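You operate a simulated robot arm through the tools that you are given. There is no shell and no other tool. Be economical: measure what you need, move in short steps, check, and stop when the job is done.

The job below is to be done with a simulated robot arm. You get a single attempt, and the scene is never put back.

TASK
Test the red tip on the spigot block: 60 kPa or more goes on the GOOD square, less on FAIL.
Fine: vacuum on, read the gauge, vacuum off; then the device goes on the mat.

Only the result counts: the job must be done as asked and must still hold three seconds after the hand-in. Knocking over, shifting, dropping, spilling or breaking anything else fails it.

THE ROBOT
A 6-joint arm with a two-finger parallel gripper, fixed in place. Base frame: the origin is at the foot of the arm, x ahead of it, y to its left, z up; the work surface is at about z = 0.863. Readings come in m, rad, newtons and seconds.
With the tool pointing down near the work surface it reaches from about 0.26 to 0.68 m from the base axis. Its first joint turns from -1.152 to 1.152 rad. Payload 2.9 kg.
Tool frame: the origin (TCP) lies between the finger pads and is the grasp point; the fingertips stand 0.03 m ahead of it; z points along the fingers, y is the line along which they close. Largest opening 0.11 m; finger width 0.02, thickness 0.01; the body of the gripper, 0.048 by 0.112 m, starts 0.055 m behind the TCP.
Orientation is told as [roll, pitch, yaw] about the base's x, y, z axes, in that order, counted from this pose: with the fingers straight down and closing along the base's y, the tool's x points along the base's -x, its y along +y and its z along -z.

THE INTERFACE
- The arm moves only by the tool apply_moves. Its arguments are lists of equal length, an entry for each row: "delta_pos": the shift along the base's x, y, z in units of 20 mm (1.0 is 20 mm), a list of three; "delta_rot": the turn, a rotation vector about the base's x, y, z in units of 6 degrees (1.0 is 6 degrees), a list of three; "fingers": the opening, from 0 (shut) to 1 (fully open). In form: {"delta_pos": [[x, y, z], ...], "delta_rot": [[wx, wy, wz], ...], "fingers": [fingers, ...]}. A call has 1 to 12 rows; each row shifts and turns the commanded pose from where the row before left it. A call with a number of a shift or a turn outside -1 to 1 is refused whole. A row lasts 0.2 s, in which the tool goes at most 0.05 m and 0.15 rad; a call with a longer step from one row to the next is refused whole, and so is a gripper value outside its range. Where a pose cannot be reached the arm comes as near as it can. A force on the tool above 60 N (or 10 N above the force at the start of the call, whichever is more), or a blocked arm, ends the call early, and 0.2 s more pass. Each finger travels about 0.108 m/s and halts on what it meets, pressing with about 22 N; the grip force reading is that of the motor and also rises with nothing between the fingers. The clock runs only during rows and for 0.2 s after the last one: add rows that do not move to give the fingers time. The reply holds the time, the measured pose of the TCP, the force on the tool along the base axes, the opening and the grip force, in the units named above and with some noise, with the torque about the TCP (base axes, N m) and any sound that the robot's microphone picked up, and new pictures: "views" is both (left out), scene, wrist or none.
- Cameras (640 x 400 px; columns grow to the right, rows downward): "scene" is fixed at [0.0928, 0.4429, 1.3895]; the picture's right is [-0.63, -0.78, 0.00], its down [-0.39, 0.32, -0.86] and it looks along [0.67, -0.54, -0.51] (base axes); focal length 313 px, centre (320, 200). "wrist" rides on the gripper at [0.072, 0.017, -0.103] in the tool frame; the picture's right is [-0.23, 0.97, 0.00], its down [-0.76, -0.18, -0.62] and it looks along [-0.61, -0.14, 0.78] (tool axes); focal length 222 px, centre (320, 200). There is no depth. A picture from a camera that has moved, and an enlarged one, comes with that camera's place and axes in the base frame and with its lens.
- close_up(camera, box): a new picture of the part [left, top, right, bottom] of that camera's present view, enlarged. The clock stands still meanwhile.
- sign_off(): hands the job in; it is judged then, once.

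Go step by step. Nothing tells you positions but the pictures and the camera data: compare them with the known pose of the tool, close in by small moves and look again before you grip or let go. The budget is 120 turns and 200 pictures, counting those below and the enlarged ones. Unless the task says otherwise, let go and move clear before handing in, and close with one line.

The tools are called after "Request:" by a JSON object that holds its "fn" and its "kwargs". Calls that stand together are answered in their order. apply_moves: Moves the arm, as the interface text tells. Its arguments: {"type":"object","properties":{"delta_pos":{"type":"array"},"delta_rot":{"type":"array"},"fingers":{"type":"array"},"views":{"type":"string","enum":["both","scene","wrist","none"]}},"required":["delta_pos","delta_rot","fingers"]} The other tools are called the same way: close_up (camera, box) takes an enlarged picture of a part of a camera's view; sign_off () hands the job in.

At the start:

```text
clock: 0.0
tcp_pos: [0.4387, 0.0103, 1.256]
tcp_rot: [0.0, 0.001, 0.001]
force: [0.1, -0.1, -0.6]
wrist_torque: [0.03, 0.02, 0.0]
opening: 0.1103
finger_force: 0.0
```

scene: 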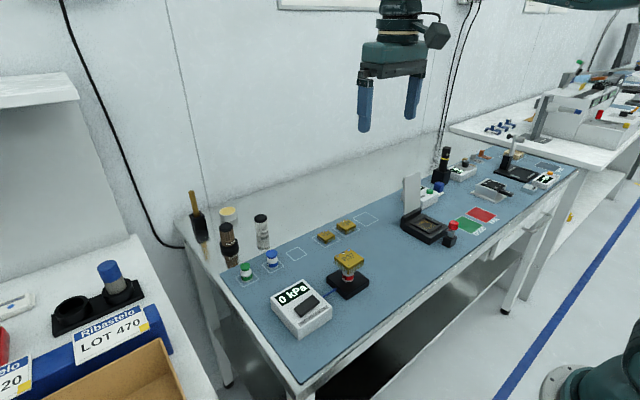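
wrist: 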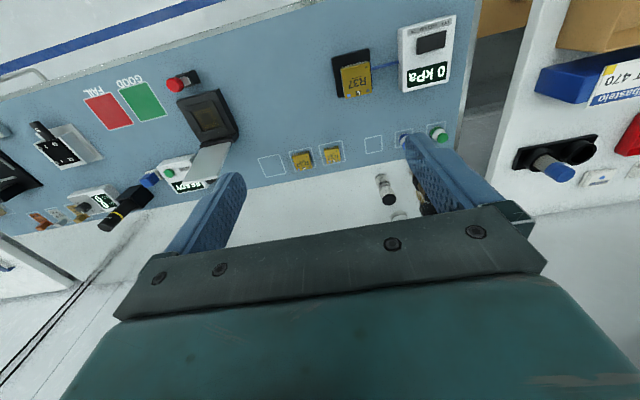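

I see a bench with a gauge box (0 kPa), a black spigot block with a gold device, other fixtures, and GOOD/FAIL squares. I'll look at the details first.

Request:
{"fn": "close_up", "kwargs": {"camera": "scene", "box": [180, 180, 400, 340]}}

Request:
{"fn": "close_up", "kwargs": {"camera": "scene", "box": [380, 130, 580, 260]}}

Request:
{"fn": "close_up", "kwargs": {"camera": "wrist", "box": [240, 10, 480, 230]}}

Request:
{"fn": "close_up", "kwargs": {"camera": "wrist", "box": [0, 50, 260, 240]}}

```text
2.50 times, centred on (290, 260) of scene
camera zoom: at [0.0928, 0.4429, 1.3895], right [-0.63, -0.78, 0.0], down [-0.39, 0.32, -0.86], along [0.67, -0.54, -0.51], focal length 782 px, centre (395, 50)
```

zoom: 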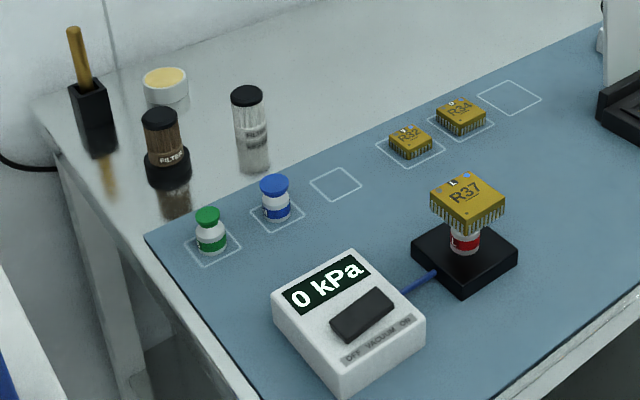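

```text
3.08 times, centred on (480, 195) of scene
camera zoom: at [0.0928, 0.4429, 1.3895], right [-0.63, -0.78, 0.0], down [-0.39, 0.32, -0.86], along [0.67, -0.54, -0.51], focal length 962 px, centre (-172, 215)
```

zoom: 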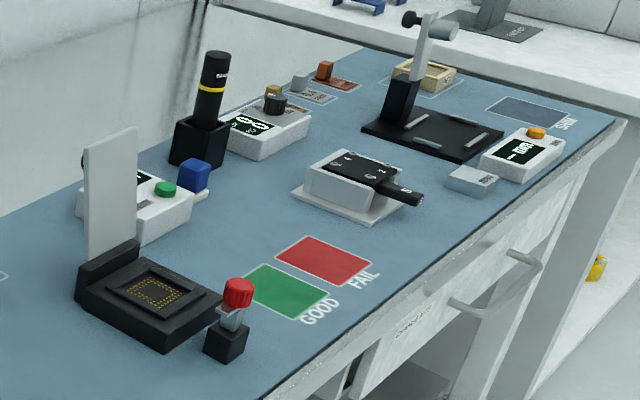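

```text
1.82 times, centred on (360, 120) of wrist
camera zoom: at [0.3666, 0.0264, 1.3573], right [0.23, 0.97, 0.0], down [0.76, -0.18, 0.62], along [0.61, -0.14, -0.78], focal length 404 px, centre (247, 346)
```

zoom: 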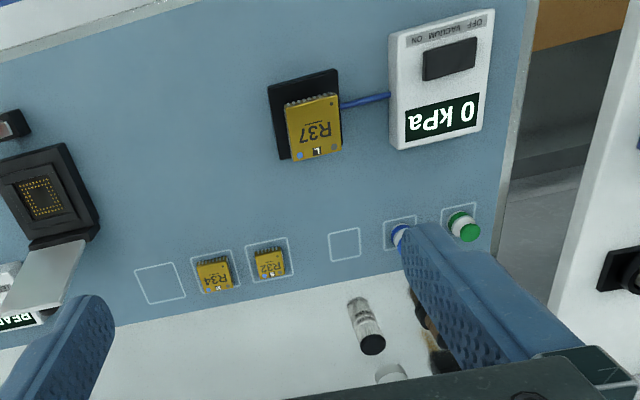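

```text
2.11 times, centred on (130, 145) of wrist
camera zoom: at [0.3666, 0.0264, 1.3573], right [0.23, 0.97, 0.0], down [0.76, -0.18, 0.62], along [0.61, -0.14, -0.78], focal length 468 px, centre (720, 316)
```

zoom: 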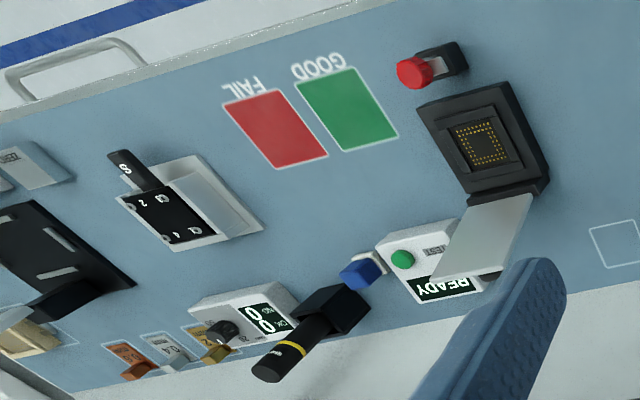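

The rocker sits at about (0.433, 0.203), top z ≈ 0.91, and R37 rests on the red tip at about (0.455, 0.071), top ≈ 0.937. I'll shut the fingers and move over the gauge box, staying high.

Request:
{"fn": "apply_moves", "kwargs": {"delta_pos": [[0, 0.9, -0.9], [0, 0.9, -0.9], [0, 0.9, -0.9], [0, 0.9, -0.9], [0, 0.9, -0.9], [0, 0.9, -0.9], [0, 0.9, -0.9], [0, 0.9, -0.9], [0, 0.9, -0.9], [0, 0.6, -0.9], [0, 0, 0]], "delta_rot": [[0, 0, 0], [0, 0, 0], [0, 0, 0], [0, 0, 0], [0, 0, 0], [0, 0, 0], [0, 0, 0], [0, 0, 0], [0, 0, 0], [0, 0, 0], [0, 0, 0]], "fingers": [0, 0, 0, 0, 0, 0, 0, 0, 0, 0, 0]}}

```text
clock: 2.4
tcp_pos: [0.4393, 0.1842, 1.0767]
tcp_rot: [0.0, 0.0, 0.0]
force: [-0.5, 0.0, 0.3]
wrist_torque: [-0.01, 0.03, -0.02]
opening: 0.0
finger_force: 21.6
camera wrist: at [0.3674, 0.2008, 1.1785], right [0.23, 0.97, 0.0], down [0.76, -0.18, 0.62], along [0.61, -0.14, -0.78], focal length 222 px, centre (320, 200)
```

scene: 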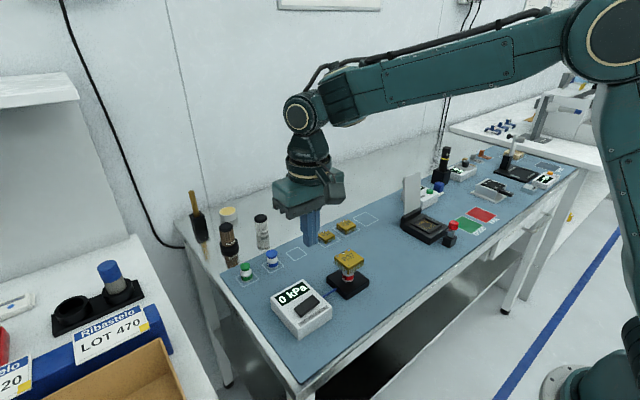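
wrist: 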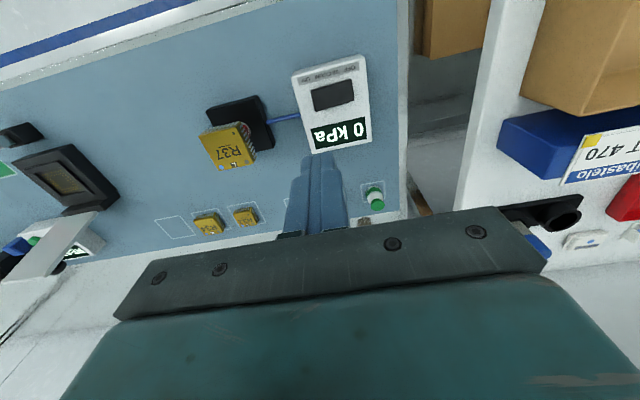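

The fingertips appear where the camera model predicts. I'll look closely at the rocker.

Request:
{"fn": "close_up", "kwargs": {"camera": "wrist", "box": [270, 40, 390, 170]}}

Request:
{"fn": "close_up", "kwargs": {"camera": "scene", "box": [260, 240, 380, 345]}}

```text
3.08 times, centred on (330, 105) of wrist
camera zoom: at [0.3674, 0.2008, 1.1785], right [0.23, 0.97, 0.0], down [0.76, -0.18, 0.62], along [0.61, -0.14, -0.78], focal length 684 px, centre (289, 492)
```

zoom: 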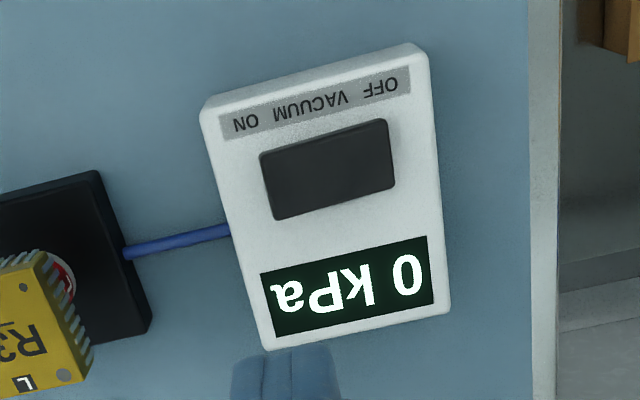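

```text
3.81 times, centred on (320, 292) of scene
camera zoom: at [0.0928, 0.4429, 1.3895], right [-0.63, -0.78, 0.0], down [-0.39, 0.32, -0.86], along [0.67, -0.54, -0.51], focal length 1191 px, centre (320, -152)
```

zoom: 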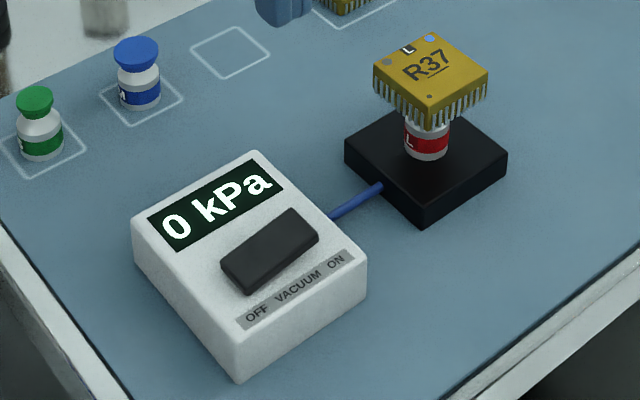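

ON is the end nearer the spigot block (−y), so I'll press near (0.431, 0.189). First I'll descend to just above it.

Request:
{"fn": "apply_moves", "kwargs": {"delta_pos": [[-0.4, 0.25, -0.9], [0, 0, -1], [0, 0, -1], [0, 0, -1], [0, 0, -1], [0, 0, -1], [0, 0, 0]], "delta_rot": [[0, 0, 0], [0, 0, 0], [0, 0, 0], [0, 0, 0], [0, 0, 0], [0, 0, 0], [0, 0, 0]], "fingers": [0, 0, 0, 0, 0, 0, 0], "views": "none"}}

Request:
{"fn": "close_up", "kwargs": {"camera": "scene", "box": [260, 240, 380, 345]}}

```text
clock: 4.0
tcp_pos: [0.4292, 0.1882, 0.9575]
tcp_rot: [0.001, 0.001, 0.0]
force: [0.2, -0.5, 0.2]
wrist_torque: [-0.04, -0.01, 0.01]
opening: 0.0001
finger_force: 22.1
```

```text
3.81 times, centred on (320, 292) of scene
camera zoom: at [0.0928, 0.4429, 1.3895], right [-0.63, -0.78, 0.0], down [-0.39, 0.32, -0.86], along [0.67, -0.54, -0.51], focal length 1191 px, centre (320, -152)
```

zoom: 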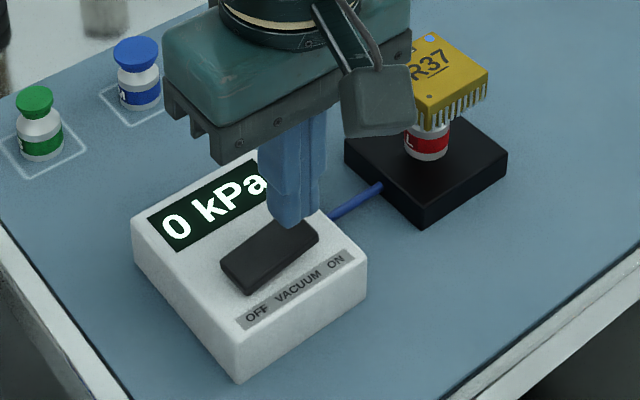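

The tip is just above the ON end, so I'll press down in small steps.

Request:
{"fn": "apply_moves", "kwargs": {"delta_pos": [[0, 0, -0.2], [0, 0, -0.2], [0, 0, -0.15], [0, 0, -0.15], [0, 0, 0]], "delta_rot": [[0, 0, 0], [0, 0, 0], [0, 0, 0], [0, 0, 0], [0, 0, 0]], "fingers": [0, 0, 0, 0, 0], "views": "none"}}

Request:
{"fn": "close_up", "kwargs": {"camera": "scene", "box": [260, 240, 380, 345]}}

```text
clock: 5.2
tcp_pos: [0.4314, 0.1884, 0.9432]
tcp_rot: [0.0, 0.001, 0.0]
force: [0.6, -1.1, 0.4]
wrist_torque: [-0.05, -0.03, 0.01]
opening: 0.0
finger_force: 22.2
```

```text
3.81 times, centred on (320, 292) of scene
camera zoom: at [0.0928, 0.4429, 1.3895], right [-0.63, -0.78, 0.0], down [-0.39, 0.32, -0.86], along [0.67, -0.54, -0.51], focal length 1191 px, centre (320, -152)
```

zoom: 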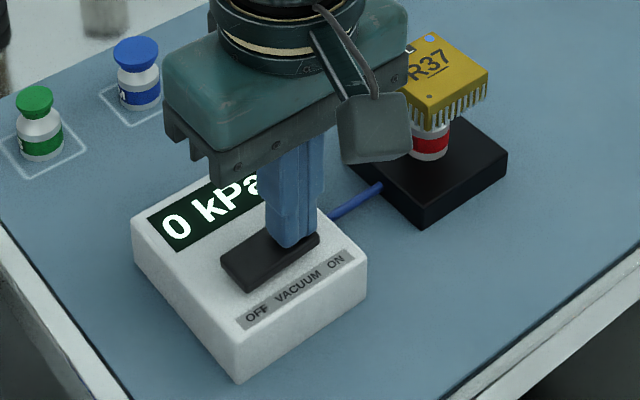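

It's now touching the rocker with little force. I'll press further.

Request:
{"fn": "apply_moves", "kwargs": {"delta_pos": [[0, 0, -0.1], [0, 0, -0.1], [0, 0, -0.1], [0, 0, 0]], "delta_rot": [[0, 0, 0], [0, 0, 0], [0, 0, 0], [0, 0, 0]], "fingers": [0, 0, 0, 0], "views": "none"}}

Request:
{"fn": "close_up", "kwargs": {"camera": "scene", "box": [260, 240, 380, 345]}}

```text
clock: 6.2
tcp_pos: [0.4299, 0.1872, 0.9411]
tcp_rot: [0.002, -0.005, -0.002]
force: [-8.5, -17.4, 48.8]
wrist_torque: [-0.06, 0.38, 0.12]
opening: 0.0
finger_force: 21.4
```

```text
3.81 times, centred on (320, 292) of scene
camera zoom: at [0.092, 0.4421, 1.3898], right [-0.63, -0.78, 0.0], down [-0.39, 0.32, -0.86], along [0.67, -0.54, -0.51], focal length 1191 px, centre (320, -152)
```

zoom: 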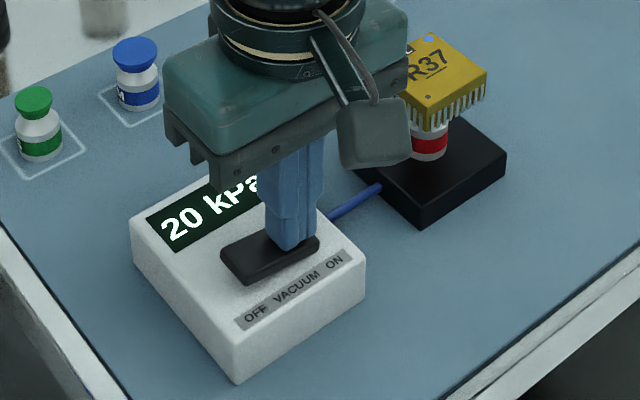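

The switch is on and the gauge is rising. I'll lift off and let it settle.

Request:
{"fn": "apply_moves", "kwargs": {"delta_pos": [[0, 0, 0.3], [0, 0, 0.5], [0, 0, 0.7], [0, 0, 0], [0, 0, 0], [0, 0, 0]], "delta_rot": [[0, 0, 0], [0, 0, 0], [0, 0, 0], [0, 0, 0], [0, 0, 0], [0, 0, 0]], "fingers": [0, 0, 0, 0, 0, 0], "views": "none"}}

Request:
{"fn": "close_up", "kwargs": {"camera": "scene", "box": [260, 240, 380, 345]}}

Request:
{"fn": "apply_moves", "kwargs": {"delta_pos": [[0, 0, 0.5], [0, 0, 0], [0, 0, 0], [0, 0, 0], [0, 0, 0], [0, 0, 0], [0, 0, 0], [0, 0, 0]], "delta_rot": [[0, 0, 0], [0, 0, 0], [0, 0, 0], [0, 0, 0], [0, 0, 0], [0, 0, 0], [0, 0, 0], [0, 0, 0]], "fingers": [0, 0, 0, 0, 0, 0, 0, 0], "views": "none"}}

Request:
{"fn": "close_up", "kwargs": {"camera": "scene", "box": [260, 240, 380, 345]}}

```text
clock: 7.6
tcp_pos: [0.4306, 0.1871, 0.9663]
tcp_rot: [0.001, -0.001, -0.001]
force: [1.4, 0.0, 0.5]
wrist_torque: [-0.01, -0.01, 0.03]
opening: 0.0
finger_force: 21.4
```

```text
3.81 times, centred on (320, 292) of scene
camera zoom: at [0.0928, 0.4429, 1.3895], right [-0.63, -0.78, 0.0], down [-0.39, 0.32, -0.86], along [0.67, -0.54, -0.51], focal length 1191 px, centre (320, -152)
```

zoom: 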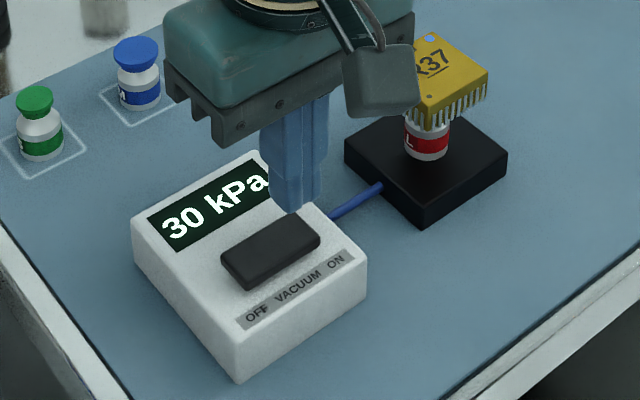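

```text
clock: 9.4
tcp_pos: [0.4293, 0.1875, 0.9779]
tcp_rot: [0.001, 0.0, 0.0]
force: [-0.6, -0.4, -0.6]
wrist_torque: [-0.01, 0.0, -0.02]
opening: 0.0002
finger_force: 21.7
```

```text
3.81 times, centred on (320, 292) of scene
camera zoom: at [0.0928, 0.4429, 1.3895], right [-0.63, -0.78, 0.0], down [-0.39, 0.32, -0.86], along [0.67, -0.54, -0.51], focal length 1191 px, centre (320, -152)
```

zoom: 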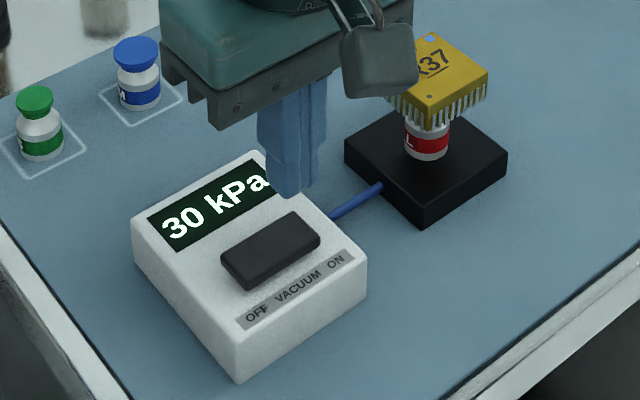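

The gauge holds at 30 kPa. Before trusting a low reading, I'll check the seating of the tip and device, and wait a bit longer.

Request:
{"fn": "apply_moves", "kwargs": {"delta_pos": [[0, 0, 1], [0, 0, 1], [0, 0, 0], [0, 0, 0], [0, 0, 0], [0, 0, 0], [0, 0, 0], [0, 0, 0]], "delta_rot": [[0, 0, 0], [0, 0, 0], [0, 0, 0], [0, 0, 0], [0, 0, 0], [0, 0, 0], [0, 0, 0], [0, 0, 0]], "fingers": [0, 0, 0, 0, 0, 0, 0, 0], "views": "wrist"}}

Request:
{"fn": "close_up", "kwargs": {"camera": "scene", "box": [318, 240, 382, 300]}}

Request:
{"fn": "close_up", "kwargs": {"camera": "scene", "box": [260, 240, 380, 345]}}

```text
clock: 11.2
tcp_pos: [0.4294, 0.1882, 1.0154]
tcp_rot: [0.002, 0.0, 0.0]
force: [0.0, 0.7, 0.0]
wrist_torque: [0.0, -0.02, 0.0]
opening: 0.0
finger_force: 21.8
camera wrist: at [0.3581, 0.2056, 1.1186], right [0.23, 0.97, 0.0], down [0.76, -0.18, 0.62], along [0.61, -0.14, -0.78], focal length 222 px, centre (320, 200)
```

wrist: 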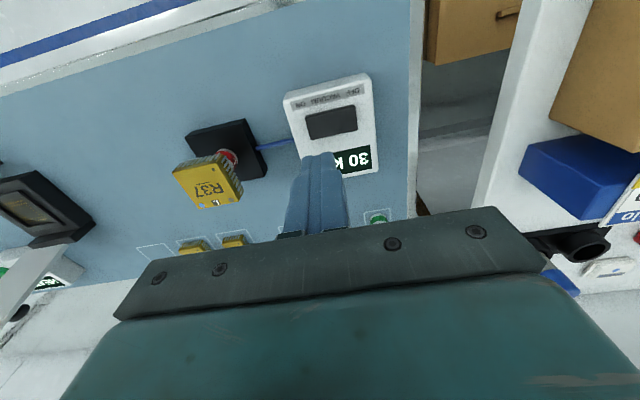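

```text
6.67 times, centred on (350, 270) of scene
camera zoom: at [0.0928, 0.4429, 1.3895], right [-0.63, -0.78, 0.0], down [-0.39, 0.32, -0.86], along [0.67, -0.54, -0.51], focal length 2084 px, centre (120, -267)
```

zoom: 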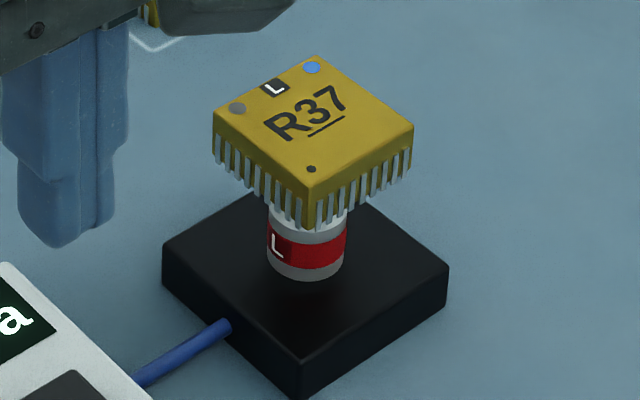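

```text
3.81 times, centred on (320, 292) of scene
camera zoom: at [0.0928, 0.4429, 1.3895], right [-0.63, -0.78, 0.0], down [-0.39, 0.32, -0.86], along [0.67, -0.54, -0.51], focal length 1191 px, centre (320, -152)
```

zoom: 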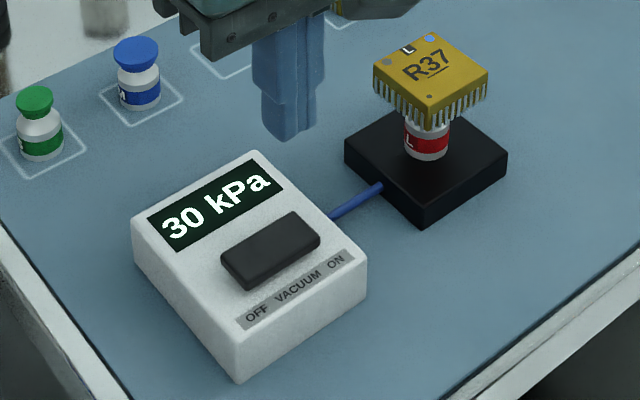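

It's stable at 30 kPa with the device well seated, so the red tip goes on FAIL. Next I'll switch the vacuum off by pressing the OFF end at about (0.430, 0.221).

Request:
{"fn": "apply_moves", "kwargs": {"delta_pos": [[0, 0.8, 0], [0, 0.8, -0.5], [0, 0, -1], [0, 0, -1], [0, 0, -0.7], [0, 0, -0.2], [0, 0, -0.2], [0, 0, -0.1], [0, 0, 0]], "delta_rot": [[0, 0, 0], [0, 0, 0], [0, 0, 0], [0, 0, 0], [0, 0, 0], [0, 0, 0], [0, 0, 0], [0, 0, 0], [0, 0, 0]], "fingers": [0, 0, 0, 0, 0, 0, 0, 0, 0], "views": "none"}}

Request:
{"fn": "close_up", "kwargs": {"camera": "scene", "box": [260, 240, 380, 345]}}

```text
clock: 13.2
tcp_pos: [0.4305, 0.2205, 0.9411]
tcp_rot: [0.0, 0.0, -0.001]
force: [-0.6, -0.5, 0.2]
wrist_torque: [-0.02, -0.02, 0.0]
opening: 0.0
finger_force: 22.0
```

```text
3.81 times, centred on (320, 292) of scene
camera zoom: at [0.0928, 0.4429, 1.3895], right [-0.63, -0.78, 0.0], down [-0.39, 0.32, -0.86], along [0.67, -0.54, -0.51], focal length 1191 px, centre (320, -152)
```

zoom: 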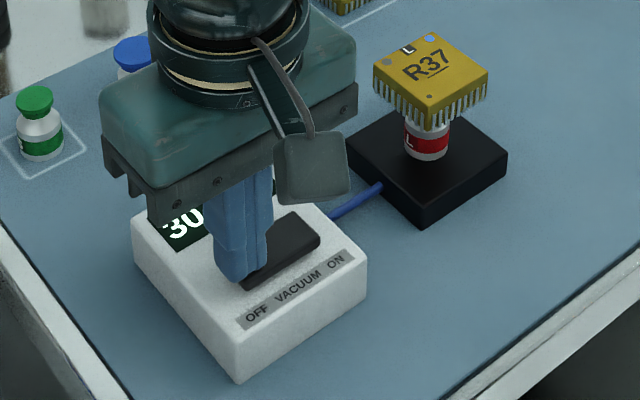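

It's in place over the OFF end. I'll press a little more.

Request:
{"fn": "apply_moves", "kwargs": {"delta_pos": [[0, -0.1, -0.1], [0, 0, -0.1], [0, 0, 0]], "delta_rot": [[0, 0, 0], [0, 0, 0], [0, 0, 0]], "fingers": [0, 0, 0], "views": "none"}}

Request:
{"fn": "close_up", "kwargs": {"camera": "scene", "box": [260, 240, 380, 345]}}

```text
clock: 14.0
tcp_pos: [0.4315, 0.2184, 0.9399]
tcp_rot: [0.002, -0.003, 0.0]
force: [-4.2, 0.7, 12.1]
wrist_torque: [-0.09, 0.11, -0.08]
opening: 0.0
finger_force: 22.4
```

```text
3.81 times, centred on (320, 292) of scene
camera zoom: at [0.0925, 0.4428, 1.3895], right [-0.63, -0.78, 0.0], down [-0.39, 0.32, -0.86], along [0.67, -0.54, -0.51], focal length 1191 px, centre (320, -152)
```

zoom: 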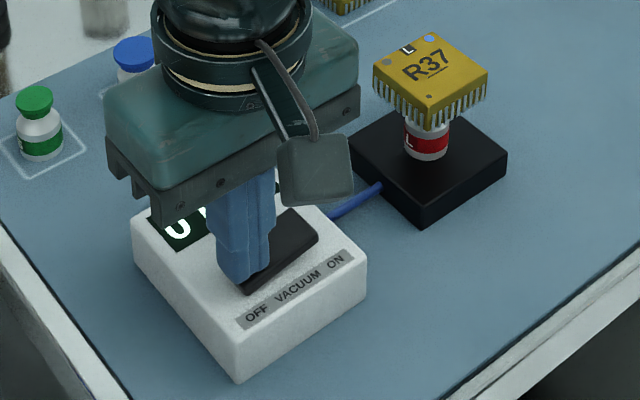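

The gauge is at 0, so vacuum is off. I'll lift straight up, move above R37, and open the fingers.

Request:
{"fn": "apply_moves", "kwargs": {"delta_pos": [[0, 0, 0.5], [0, 0, 1], [0, 0, 1], [0, 0, 1], [0, 0, 1], [0.2, -1, 0.5], [0.2, -1, 0], [0.2, -1, 0], [0.2, -1, 0], [0.2, -1, 0], [0.2, -1, 0], [0, -1, 0]], "delta_rot": [[0, 0, 0], [0, 0, 0], [0, 0, 0], [0, 0, 0], [0, 0, 0], [0, 0, 0], [0, 0, 0], [0, 0, 0], [0, 0, 0], [0, 0, 0], [0, 0, 0], [0, 0, 0]], "fingers": [0, 0, 0, 0, 0, 0, 0, 0.2, 0.5, 0.7, 0.7, 0.7], "views": "both"}}

Request:
{"fn": "close_up", "kwargs": {"camera": "scene", "box": [260, 240, 380, 345]}}

Request:
{"fn": "close_up", "kwargs": {"camera": "wrist", "box": [220, 40, 420, 240]}}

```text
clock: 16.6
tcp_pos: [0.4552, 0.0791, 1.0408]
tcp_rot: [0.0, -0.001, 0.001]
force: [0.3, 0.5, -0.5]
wrist_torque: [-0.02, 0.01, 0.01]
opening: 0.0769
finger_force: 0.0
camera wrist: at [0.3834, 0.0958, 1.1427], right [0.23, 0.97, 0.0], down [0.76, -0.18, 0.62], along [0.61, -0.14, -0.78], focal length 222 px, centre (320, 200)
```

scene: 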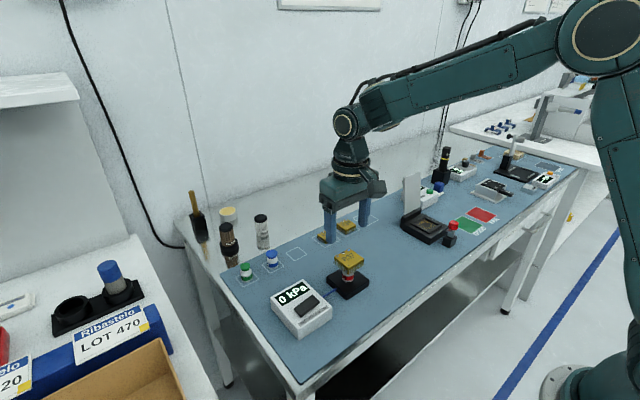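
wrist: 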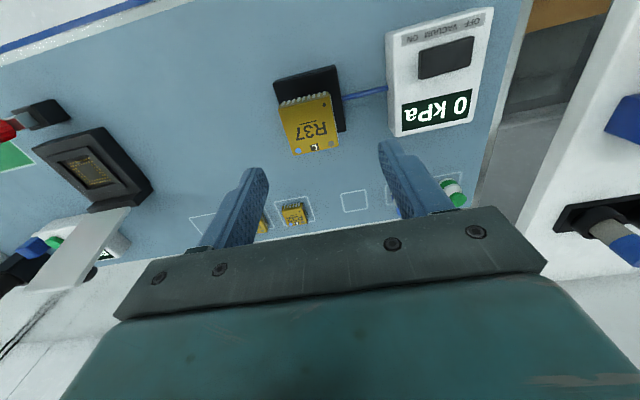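

```text
3.81 times, centred on (320, 292) of scene
camera zoom: at [0.0928, 0.4429, 1.3895], right [-0.63, -0.78, 0.0], down [-0.39, 0.32, -0.86], along [0.67, -0.54, -0.51], focal length 1191 px, centre (320, -152)
```

zoom: 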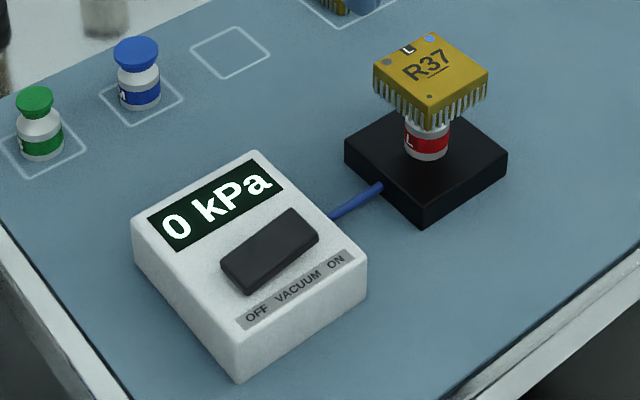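

```text
2.00 times, centred on (320, 140) of wrist
camera zoom: at [0.3834, 0.0958, 1.1427], right [0.23, 0.97, 0.0], down [0.76, -0.18, 0.62], along [0.61, -0.14, -0.78], focal length 444 px, centre (320, 320)
```

zoom: 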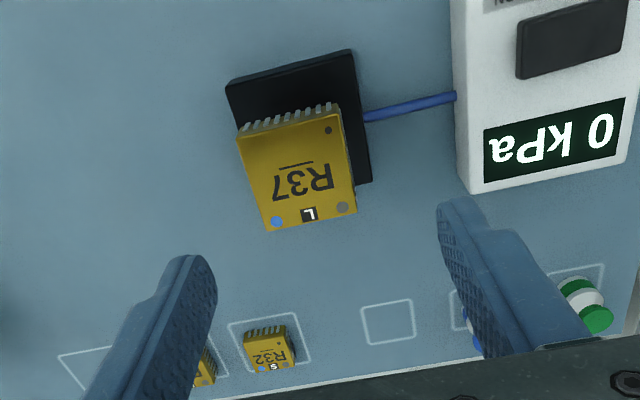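

Vacuum reads 0 and nothing has moved. R37's centre is at about (0.4545, 0.0705), so I'll lower over it, stop short, and check the height.

Request:
{"fn": "apply_moves", "kwargs": {"delta_pos": [[0, -0.43, 0], [0, 0, -0.8], [0, 0, -0.8], [0, 0, -0.8], [0, 0, -0.6], [0, 0, 0]], "delta_rot": [[0, 0, 0.3], [0, 0, 0], [0, 0, 0], [0, 0, 0], [0, 0, 0], [0, 0, 0]], "fingers": [0.7, 0.7, 0.7, 0.7, 0.7, 0.7], "views": "wrist"}}

Request:
{"fn": "close_up", "kwargs": {"camera": "scene", "box": [300, 220, 400, 305]}}

```text
clock: 18.0
tcp_pos: [0.4542, 0.0701, 0.9825]
tcp_rot: [0.0, -0.001, 0.031]
force: [0.0, 0.3, -0.2]
wrist_torque: [-0.02, -0.01, -0.03]
opening: 0.0767
finger_force: 0.1
camera wrist: at [0.382, 0.0843, 1.0831], right [0.2, 0.98, 0.0], down [0.77, -0.15, 0.62], along [0.61, -0.12, -0.78], focal length 222 px, centre (320, 200)
```

wrist: 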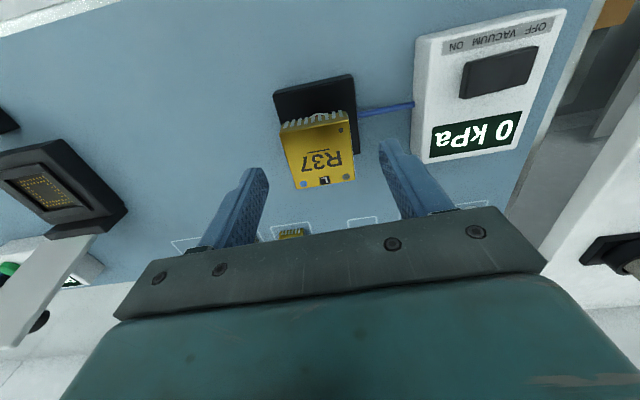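

```text
4.71 times, centred on (350, 262) of scene
camera zoom: at [0.0928, 0.4429, 1.3895], right [-0.63, -0.78, 0.0], down [-0.39, 0.32, -0.86], along [0.67, -0.54, -0.51], focal length 1471 px, centre (179, -94)
```

zoom: 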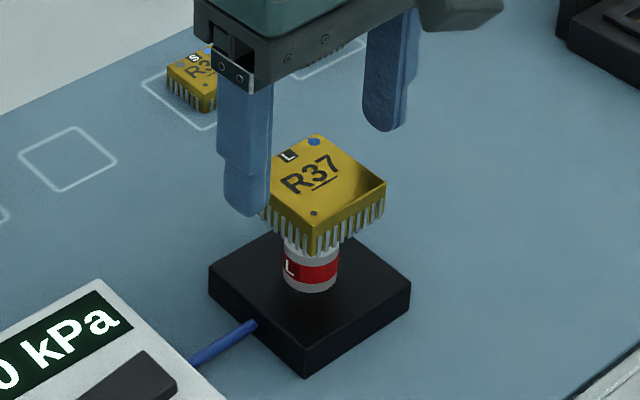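

The device is centred between the fingers and the top z of 0.937 is confirmed. I'll lower so the tips cover only the body above the pins, then close.

Request:
{"fn": "apply_moves", "kwargs": {"delta_pos": [[0, 0, -0.6], [0, 0, -0.5], [0, 0, 0]], "delta_rot": [[0, 0, 0], [0, 0, 0], [0, 0, 0]], "fingers": [0.7, 0.7, 0.65], "views": "wrist"}}

Request:
{"fn": "close_up", "kwargs": {"camera": "scene", "box": [300, 220, 400, 305]}}

```text
clock: 18.8
tcp_pos: [0.4554, 0.0696, 0.9579]
tcp_rot: [0.0, 0.001, 0.03]
force: [-0.1, 0.6, 1.4]
wrist_torque: [0.03, -0.01, 0.03]
opening: 0.0714
finger_force: 0.1
camera wrist: at [0.3826, 0.0834, 1.0607], right [0.2, 0.98, 0.0], down [0.77, -0.15, 0.62], along [0.61, -0.12, -0.78], focal length 222 px, centre (320, 200)
```

wrist: 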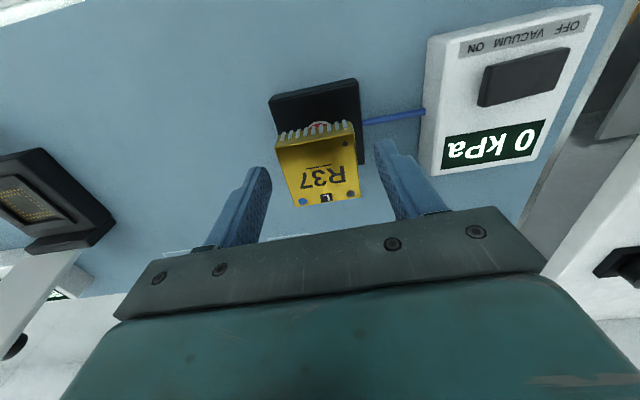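

```text
4.71 times, centred on (350, 262) of scene
camera zoom: at [0.0928, 0.4429, 1.3895], right [-0.63, -0.78, 0.0], down [-0.39, 0.32, -0.86], along [0.67, -0.54, -0.51], focal length 1471 px, centre (179, -94)
```

zoom: 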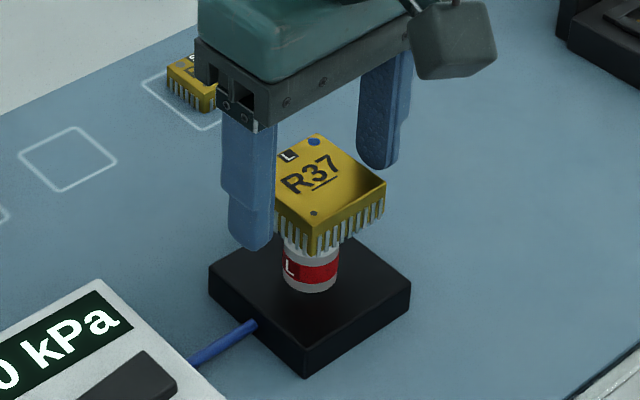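

The height is good. I'll close on the body.

Request:
{"fn": "apply_moves", "kwargs": {"delta_pos": [[0, 0, 0], [0, 0, 0], [0, 0, 0], [0, 0, 0]], "delta_rot": [[0, 0, 0], [0, 0, 0], [0, 0, 0], [0, 0, 0]], "fingers": [0.5, 0.4, 0.35, 0.35], "views": "wrist"}}

Request:
{"fn": "close_up", "kwargs": {"camera": "scene", "box": [300, 220, 400, 305]}}

```text
clock: 19.8
tcp_pos: [0.4554, 0.0692, 0.9583]
tcp_rot: [0.001, 0.0, 0.032]
force: [-0.5, 0.0, 0.3]
wrist_torque: [-0.02, -0.01, 0.04]
opening: 0.0472
finger_force: 22.4
camera wrist: at [0.3825, 0.0834, 1.0608], right [0.2, 0.98, 0.0], down [0.77, -0.15, 0.62], along [0.61, -0.12, -0.78], focal length 222 px, centre (320, 200)
```

wrist: 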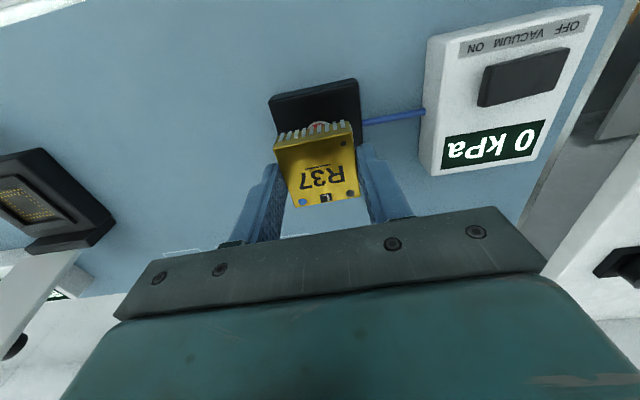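

```text
4.71 times, centred on (350, 262) of scene
camera zoom: at [0.0928, 0.4429, 1.3895], right [-0.63, -0.78, 0.0], down [-0.39, 0.32, -0.86], along [0.67, -0.54, -0.51], focal length 1471 px, centre (179, -94)
```

zoom: 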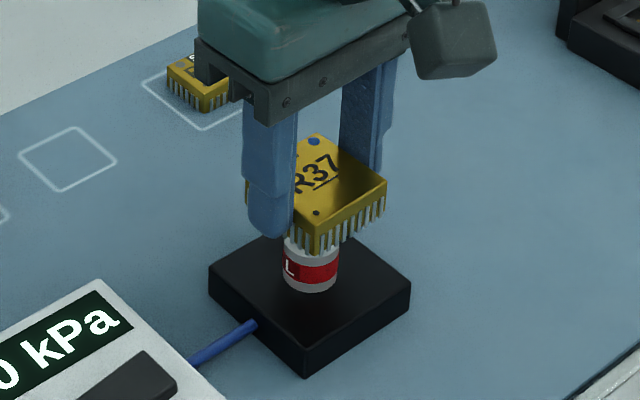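

It's gripped at 47 mm. I'll lift slowly.

Request:
{"fn": "apply_moves", "kwargs": {"delta_pos": [[0, 0, 0.2], [0, 0, 0.3], [0, 0, 0.5], [0, 0, 0.7], [0, 0, 0.8], [0, 0, 0]], "delta_rot": [[0, 0, 0], [0, 0, 0], [0, 0, 0], [0, 0, 0], [0, 0, 0], [0, 0, 0]], "fingers": [0.35, 0.35, 0.35, 0.35, 0.35, 0.35], "views": "wrist"}}

Request:
{"fn": "close_up", "kwargs": {"camera": "scene", "box": [300, 200, 400, 305]}}

```text
clock: 21.2
tcp_pos: [0.4525, 0.0705, 1.007]
tcp_rot: [0.0, 0.0, 0.032]
force: [0.8, 0.9, -1.5]
wrist_torque: [0.01, 0.0, 0.01]
opening: 0.047
finger_force: 22.5
camera wrist: at [0.3808, 0.0847, 1.1094], right [0.2, 0.98, 0.0], down [0.77, -0.15, 0.62], along [0.61, -0.12, -0.78], focal length 222 px, centre (320, 200)
```

wrist: 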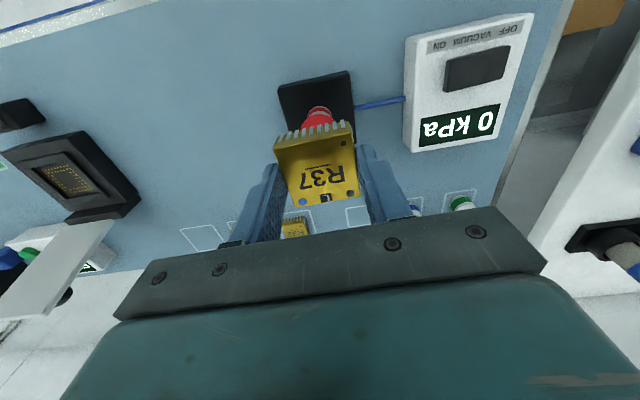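

```text
3.81 times, centred on (350, 252) of scene
camera zoom: at [0.0928, 0.4429, 1.3895], right [-0.63, -0.78, 0.0], down [-0.39, 0.32, -0.86], along [0.67, -0.54, -0.51], focal length 1191 px, centre (206, 0)
```

zoom: 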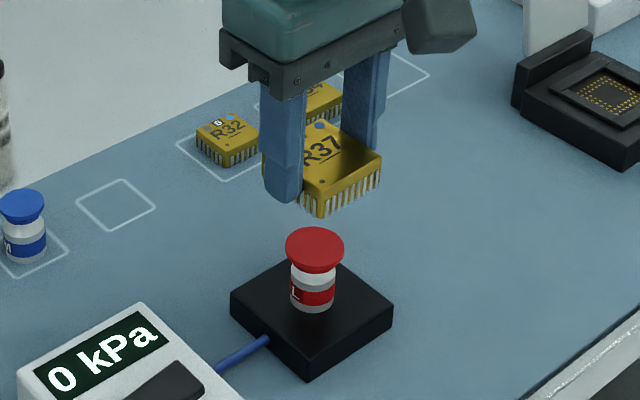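

R37 is lifted clean and the tip stayed on the spigot. I'll carry R37 toward the empty outlined square on the mat beside R34, at about (0.611, −0.153).

Request:
{"fn": "apply_moves", "kwargs": {"delta_pos": [[0.66, -0.93, 0.3], [0.66, -0.93, 0.2], [0.66, -0.93, 0], [0.66, -0.93, 0], [0.66, -0.93, 0], [0.66, -0.93, 0], [0.66, -0.93, 0], [0.66, -0.93, 0], [0.66, -0.93, 0], [0.66, -0.93, 0], [0.66, -0.93, 0], [0, 0, 0]], "delta_rot": [[0, 0, 0], [0, 0, 0], [0, 0, 0], [0, 0, 0], [0, 0, 0], [0, 0, 0], [0, 0, 0], [0, 0, 0], [0, 0, 0], [0, 0, 0], [0, 0, 0], [0, 0, 0]], "fingers": [0.35, 0.35, 0.35, 0.35, 0.35, 0.35, 0.35, 0.35, 0.35, 0.35, 0.35, 0.35], "views": "both"}}

Request:
{"fn": "close_up", "kwargs": {"camera": "scene", "box": [310, 160, 450, 260]}}

```text
clock: 23.8
tcp_pos: [0.5984, -0.1345, 1.0194]
tcp_rot: [0.0, 0.0, 0.031]
force: [-0.3, 0.4, -0.6]
wrist_torque: [0.03, -0.01, 0.03]
opening: 0.0471
finger_force: 22.3
camera wrist: at [0.5256, -0.1205, 1.1208], right [0.2, 0.98, 0.0], down [0.77, -0.15, 0.62], along [0.61, -0.12, -0.78], focal length 222 px, centre (320, 200)
```

scene: 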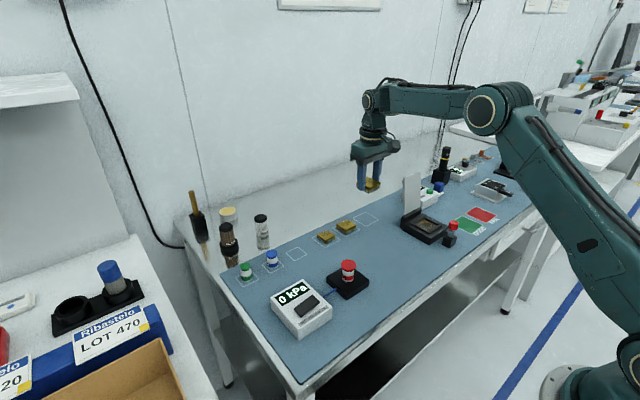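
wrist: 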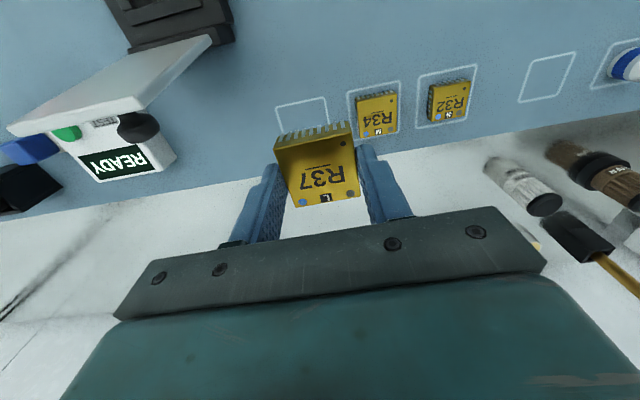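

```text
4.00 times, centred on (380, 210) of scene
camera zoom: at [0.0929, 0.4429, 1.3895], right [-0.63, -0.78, 0.0], down [-0.39, 0.32, -0.86], along [0.67, -0.54, -0.51], focal length 1250 px, centre (80, 160)
```

zoom: 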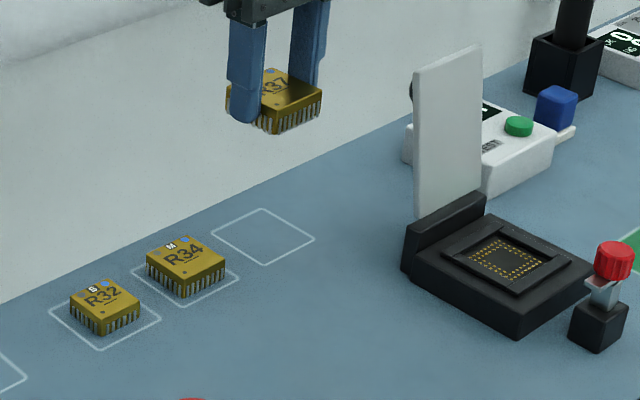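

The square's centre comes out at about (0.612, −0.154). I'll shift over and lower to about 1 cm above the mat.

Request:
{"fn": "apply_moves", "kwargs": {"delta_pos": [[0.68, -0.97, 0], [0, 0, -0.9], [0, 0, -0.9], [0, 0, -0.9], [0, 0, -0.9], [0, 0, -0.9], [0, 0, -0.5], [0, 0, 0]], "delta_rot": [[0, 0, 0], [0, 0, 0], [0, 0, 0], [0, 0, 0], [0, 0, 0], [0, 0, 0], [0, 0, 0], [0, 0, 0]], "fingers": [0.35, 0.35, 0.35, 0.35, 0.35, 0.35, 0.35, 0.35], "views": "wrist"}}

Request:
{"fn": "close_up", "kwargs": {"camera": "scene", "box": [310, 160, 450, 260]}}

```text
clock: 25.6
tcp_pos: [0.6152, -0.1541, 0.9194]
tcp_rot: [0.0, -0.001, 0.03]
force: [-0.6, 0.3, -0.1]
wrist_torque: [-0.01, 0.0, -0.01]
opening: 0.0472
finger_force: 21.8
camera wrist: at [0.5422, -0.1398, 1.0207], right [0.2, 0.98, 0.0], down [0.77, -0.15, 0.62], along [0.61, -0.12, -0.78], focal length 222 px, centre (320, 200)
```

wrist: 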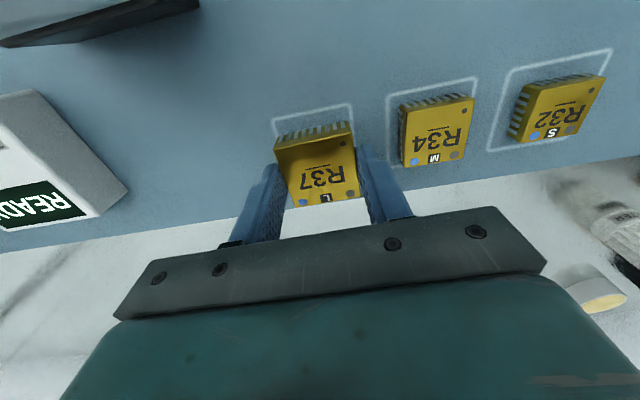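

```text
4.00 times, centred on (380, 210) of scene
camera zoom: at [0.0928, 0.4429, 1.3895], right [-0.63, -0.78, 0.0], down [-0.39, 0.32, -0.86], along [0.67, -0.54, -0.51], focal length 1250 px, centre (80, 160)
```

zoom: 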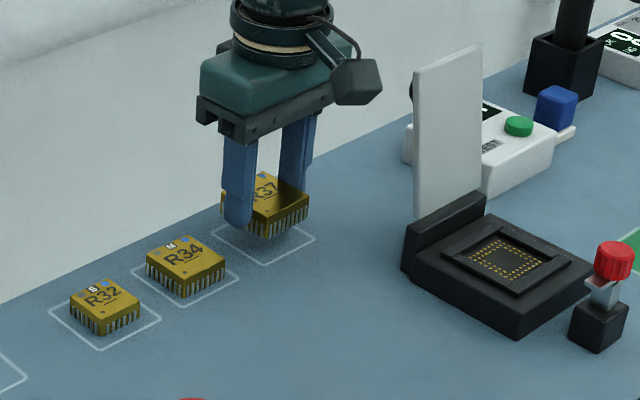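

It's well aligned over the square. I'll lower gently until contact.

Request:
{"fn": "apply_moves", "kwargs": {"delta_pos": [[0, -0.05, -0.3], [0, 0, -0.2], [0, 0, -0.1], [0, 0, 0]], "delta_rot": [[0, 0, 0], [0, 0, 0], [0, 0, 0], [0, 0, 0]], "fingers": [0.35, 0.35, 0.35, 0.35], "views": "none"}}

Request:
{"fn": "close_up", "kwargs": {"camera": "scene", "box": [340, 185, 410, 235]}}

```text
clock: 26.6
tcp_pos: [0.6142, -0.1529, 0.9051]
tcp_rot: [-0.001, 0.0, 0.032]
force: [-0.1, 0.6, -1.1]
wrist_torque: [0.01, 0.0, -0.02]
opening: 0.0473
finger_force: 22.3
```

```text
8.00 times, centred on (375, 210) of scene
camera zoom: at [0.0928, 0.4429, 1.3895], right [-0.63, -0.78, 0.0], down [-0.39, 0.32, -0.86], along [0.67, -0.54, -0.51], focal length 2501 px, centre (-120, 120)
```

zoom: 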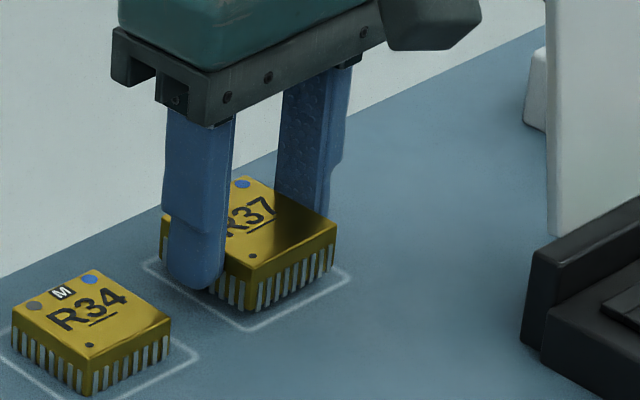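

Nearly down. I'll continue in 1 mm steps and watch the force.

Request:
{"fn": "apply_moves", "kwargs": {"delta_pos": [[0, 0, -0.06], [0, 0, -0.06], [0, 0, 0]], "delta_rot": [[0, 0, 0], [0, 0, 0], [0, 0, 0]], "fingers": [0.35, 0.35, 0.35], "views": "none"}}

Request:
{"fn": "close_up", "kwargs": {"camera": "scene", "box": [340, 185, 410, 235]}}

```text
clock: 27.4
tcp_pos: [0.6138, -0.1552, 0.9035]
tcp_rot: [0.001, -0.001, 0.03]
force: [0.5, 0.3, -0.8]
wrist_torque: [0.01, 0.02, 0.02]
opening: 0.0473
finger_force: 21.6
```

```text
8.00 times, centred on (375, 210) of scene
camera zoom: at [0.0928, 0.4429, 1.3895], right [-0.63, -0.78, 0.0], down [-0.39, 0.32, -0.86], along [0.67, -0.54, -0.51], focal length 2501 px, centre (-120, 120)
```

zoom: 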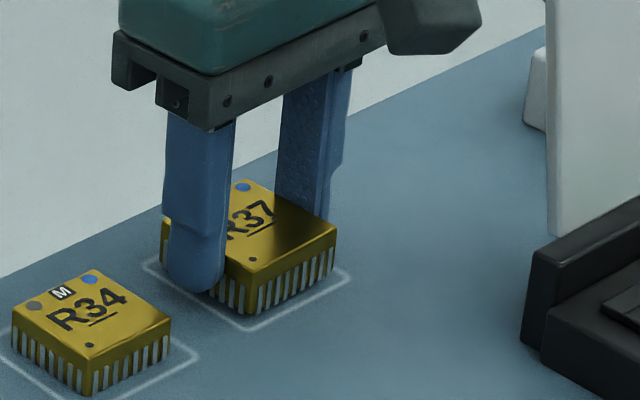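

Request:
{"fn": "apply_moves", "kwargs": {"delta_pos": [[0, 0, -0.06], [0, 0, -0.06], [0, 0, 0]], "delta_rot": [[0, 0, 0], [0, 0, 0], [0, 0, 0]], "fingers": [0.35, 0.35, 0.35], "views": "none"}}

Request:
{"fn": "close_up", "kwargs": {"camera": "scene", "box": [340, 185, 410, 235]}}

```text
clock: 28.2
tcp_pos: [0.613, -0.1536, 0.901]
tcp_rot: [0.0, -0.001, 0.031]
force: [-0.8, 0.5, -1.1]
wrist_torque: [-0.01, 0.0, 0.02]
opening: 0.0473
finger_force: 21.6
```

```text
8.00 times, centred on (375, 210) of scene
camera zoom: at [0.0928, 0.4429, 1.3895], right [-0.63, -0.78, 0.0], down [-0.39, 0.32, -0.86], along [0.67, -0.54, -0.51], focal length 2501 px, centre (-120, 120)
```

zoom: 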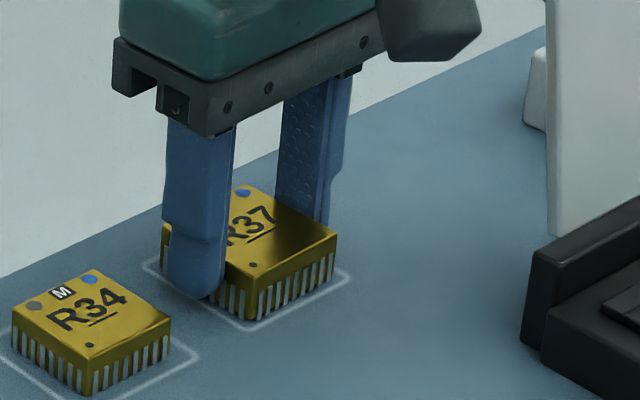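

There's still no contact, so I'll continue down.

Request:
{"fn": "apply_moves", "kwargs": {"delta_pos": [[0, 0, -0.05], [0, 0, -0.05], [0, 0, 0]], "delta_rot": [[0, 0, 0], [0, 0, 0], [0, 0, 0]], "fingers": [0.35, 0.35, 0.35], "views": "none"}}

Request:
{"fn": "apply_moves", "kwargs": {"delta_pos": [[0, 0, -0.05], [0, 0, 0]], "delta_rot": [[0, 0, 0], [0, 0, 0]], "fingers": [0.35, 0.35], "views": "none"}}

Request:
{"fn": "close_up", "kwargs": {"camera": "scene", "box": [340, 185, 410, 235]}}

```text
clock: 29.0
tcp_pos: [0.6144, -0.1542, 0.8986]
tcp_rot: [0.0, -0.002, 0.029]
force: [0.2, -1.1, 3.7]
wrist_torque: [-0.02, 0.11, -0.02]
opening: 0.0473
finger_force: 22.2
```

```text
clock: 29.6
tcp_pos: [0.6133, -0.1543, 0.8974]
tcp_rot: [0.001, -0.003, 0.03]
force: [-3.0, -0.5, 13.1]
wrist_torque: [-0.01, 0.13, -0.02]
opening: 0.0473
finger_force: 22.2
```

```text
8.00 times, centred on (375, 210) of scene
camera zoom: at [0.0925, 0.4429, 1.3895], right [-0.63, -0.78, 0.0], down [-0.39, 0.32, -0.86], along [0.67, -0.54, -0.51], focal length 2501 px, centre (-120, 120)
```

zoom: 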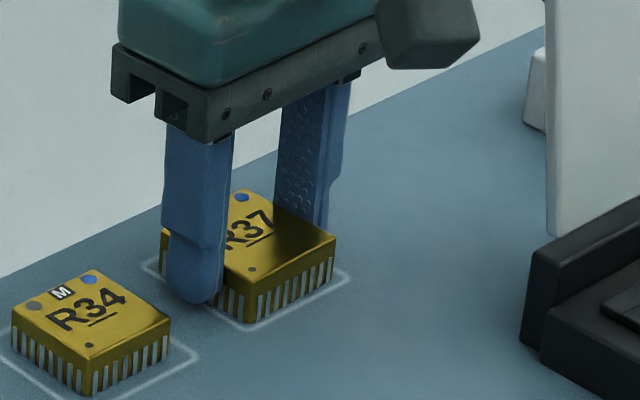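

Contact at 13 N. I'll back off 1 mm, open a little and lift.

Request:
{"fn": "apply_moves", "kwargs": {"delta_pos": [[0, 0, 0.05], [0, 0, 0], [0, 0, 0], [0, 0, 0]], "delta_rot": [[0, 0, 0], [0, 0, 0], [0, 0, 0], [0, 0, 0]], "fingers": [0.37, 0.46, 0.55, 0.55], "views": "wrist"}}

Request:
{"fn": "close_up", "kwargs": {"camera": "scene", "box": [340, 185, 410, 235]}}

```text
clock: 30.6
tcp_pos: [0.615, -0.1541, 0.8972]
tcp_rot: [0.001, -0.001, 0.03]
force: [0.1, 1.0, -0.2]
wrist_torque: [0.01, -0.01, -0.01]
opening: 0.0606
finger_force: 0.1
camera wrist: at [0.5411, -0.1405, 0.9997], right [0.2, 0.98, 0.0], down [0.77, -0.15, 0.62], along [0.61, -0.12, -0.78], focal length 222 px, centre (320, 200)
```

wrist: 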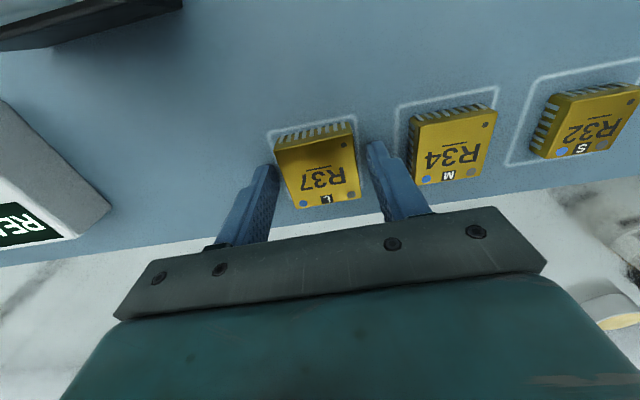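

```text
8.00 times, centred on (375, 210) of scene
camera zoom: at [0.0928, 0.4429, 1.3895], right [-0.63, -0.78, 0.0], down [-0.39, 0.32, -0.86], along [0.67, -0.54, -0.51], focal length 2501 px, centre (-120, 120)
```

zoom: 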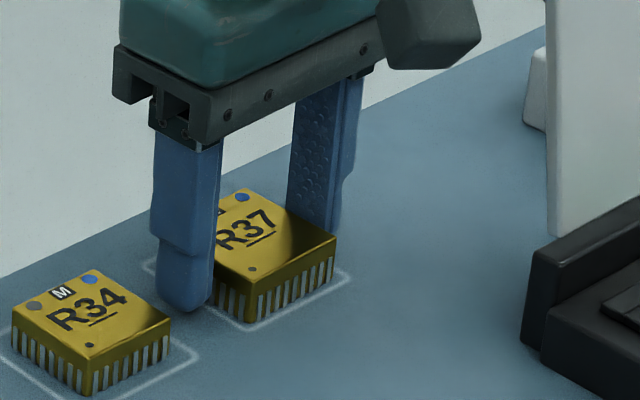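

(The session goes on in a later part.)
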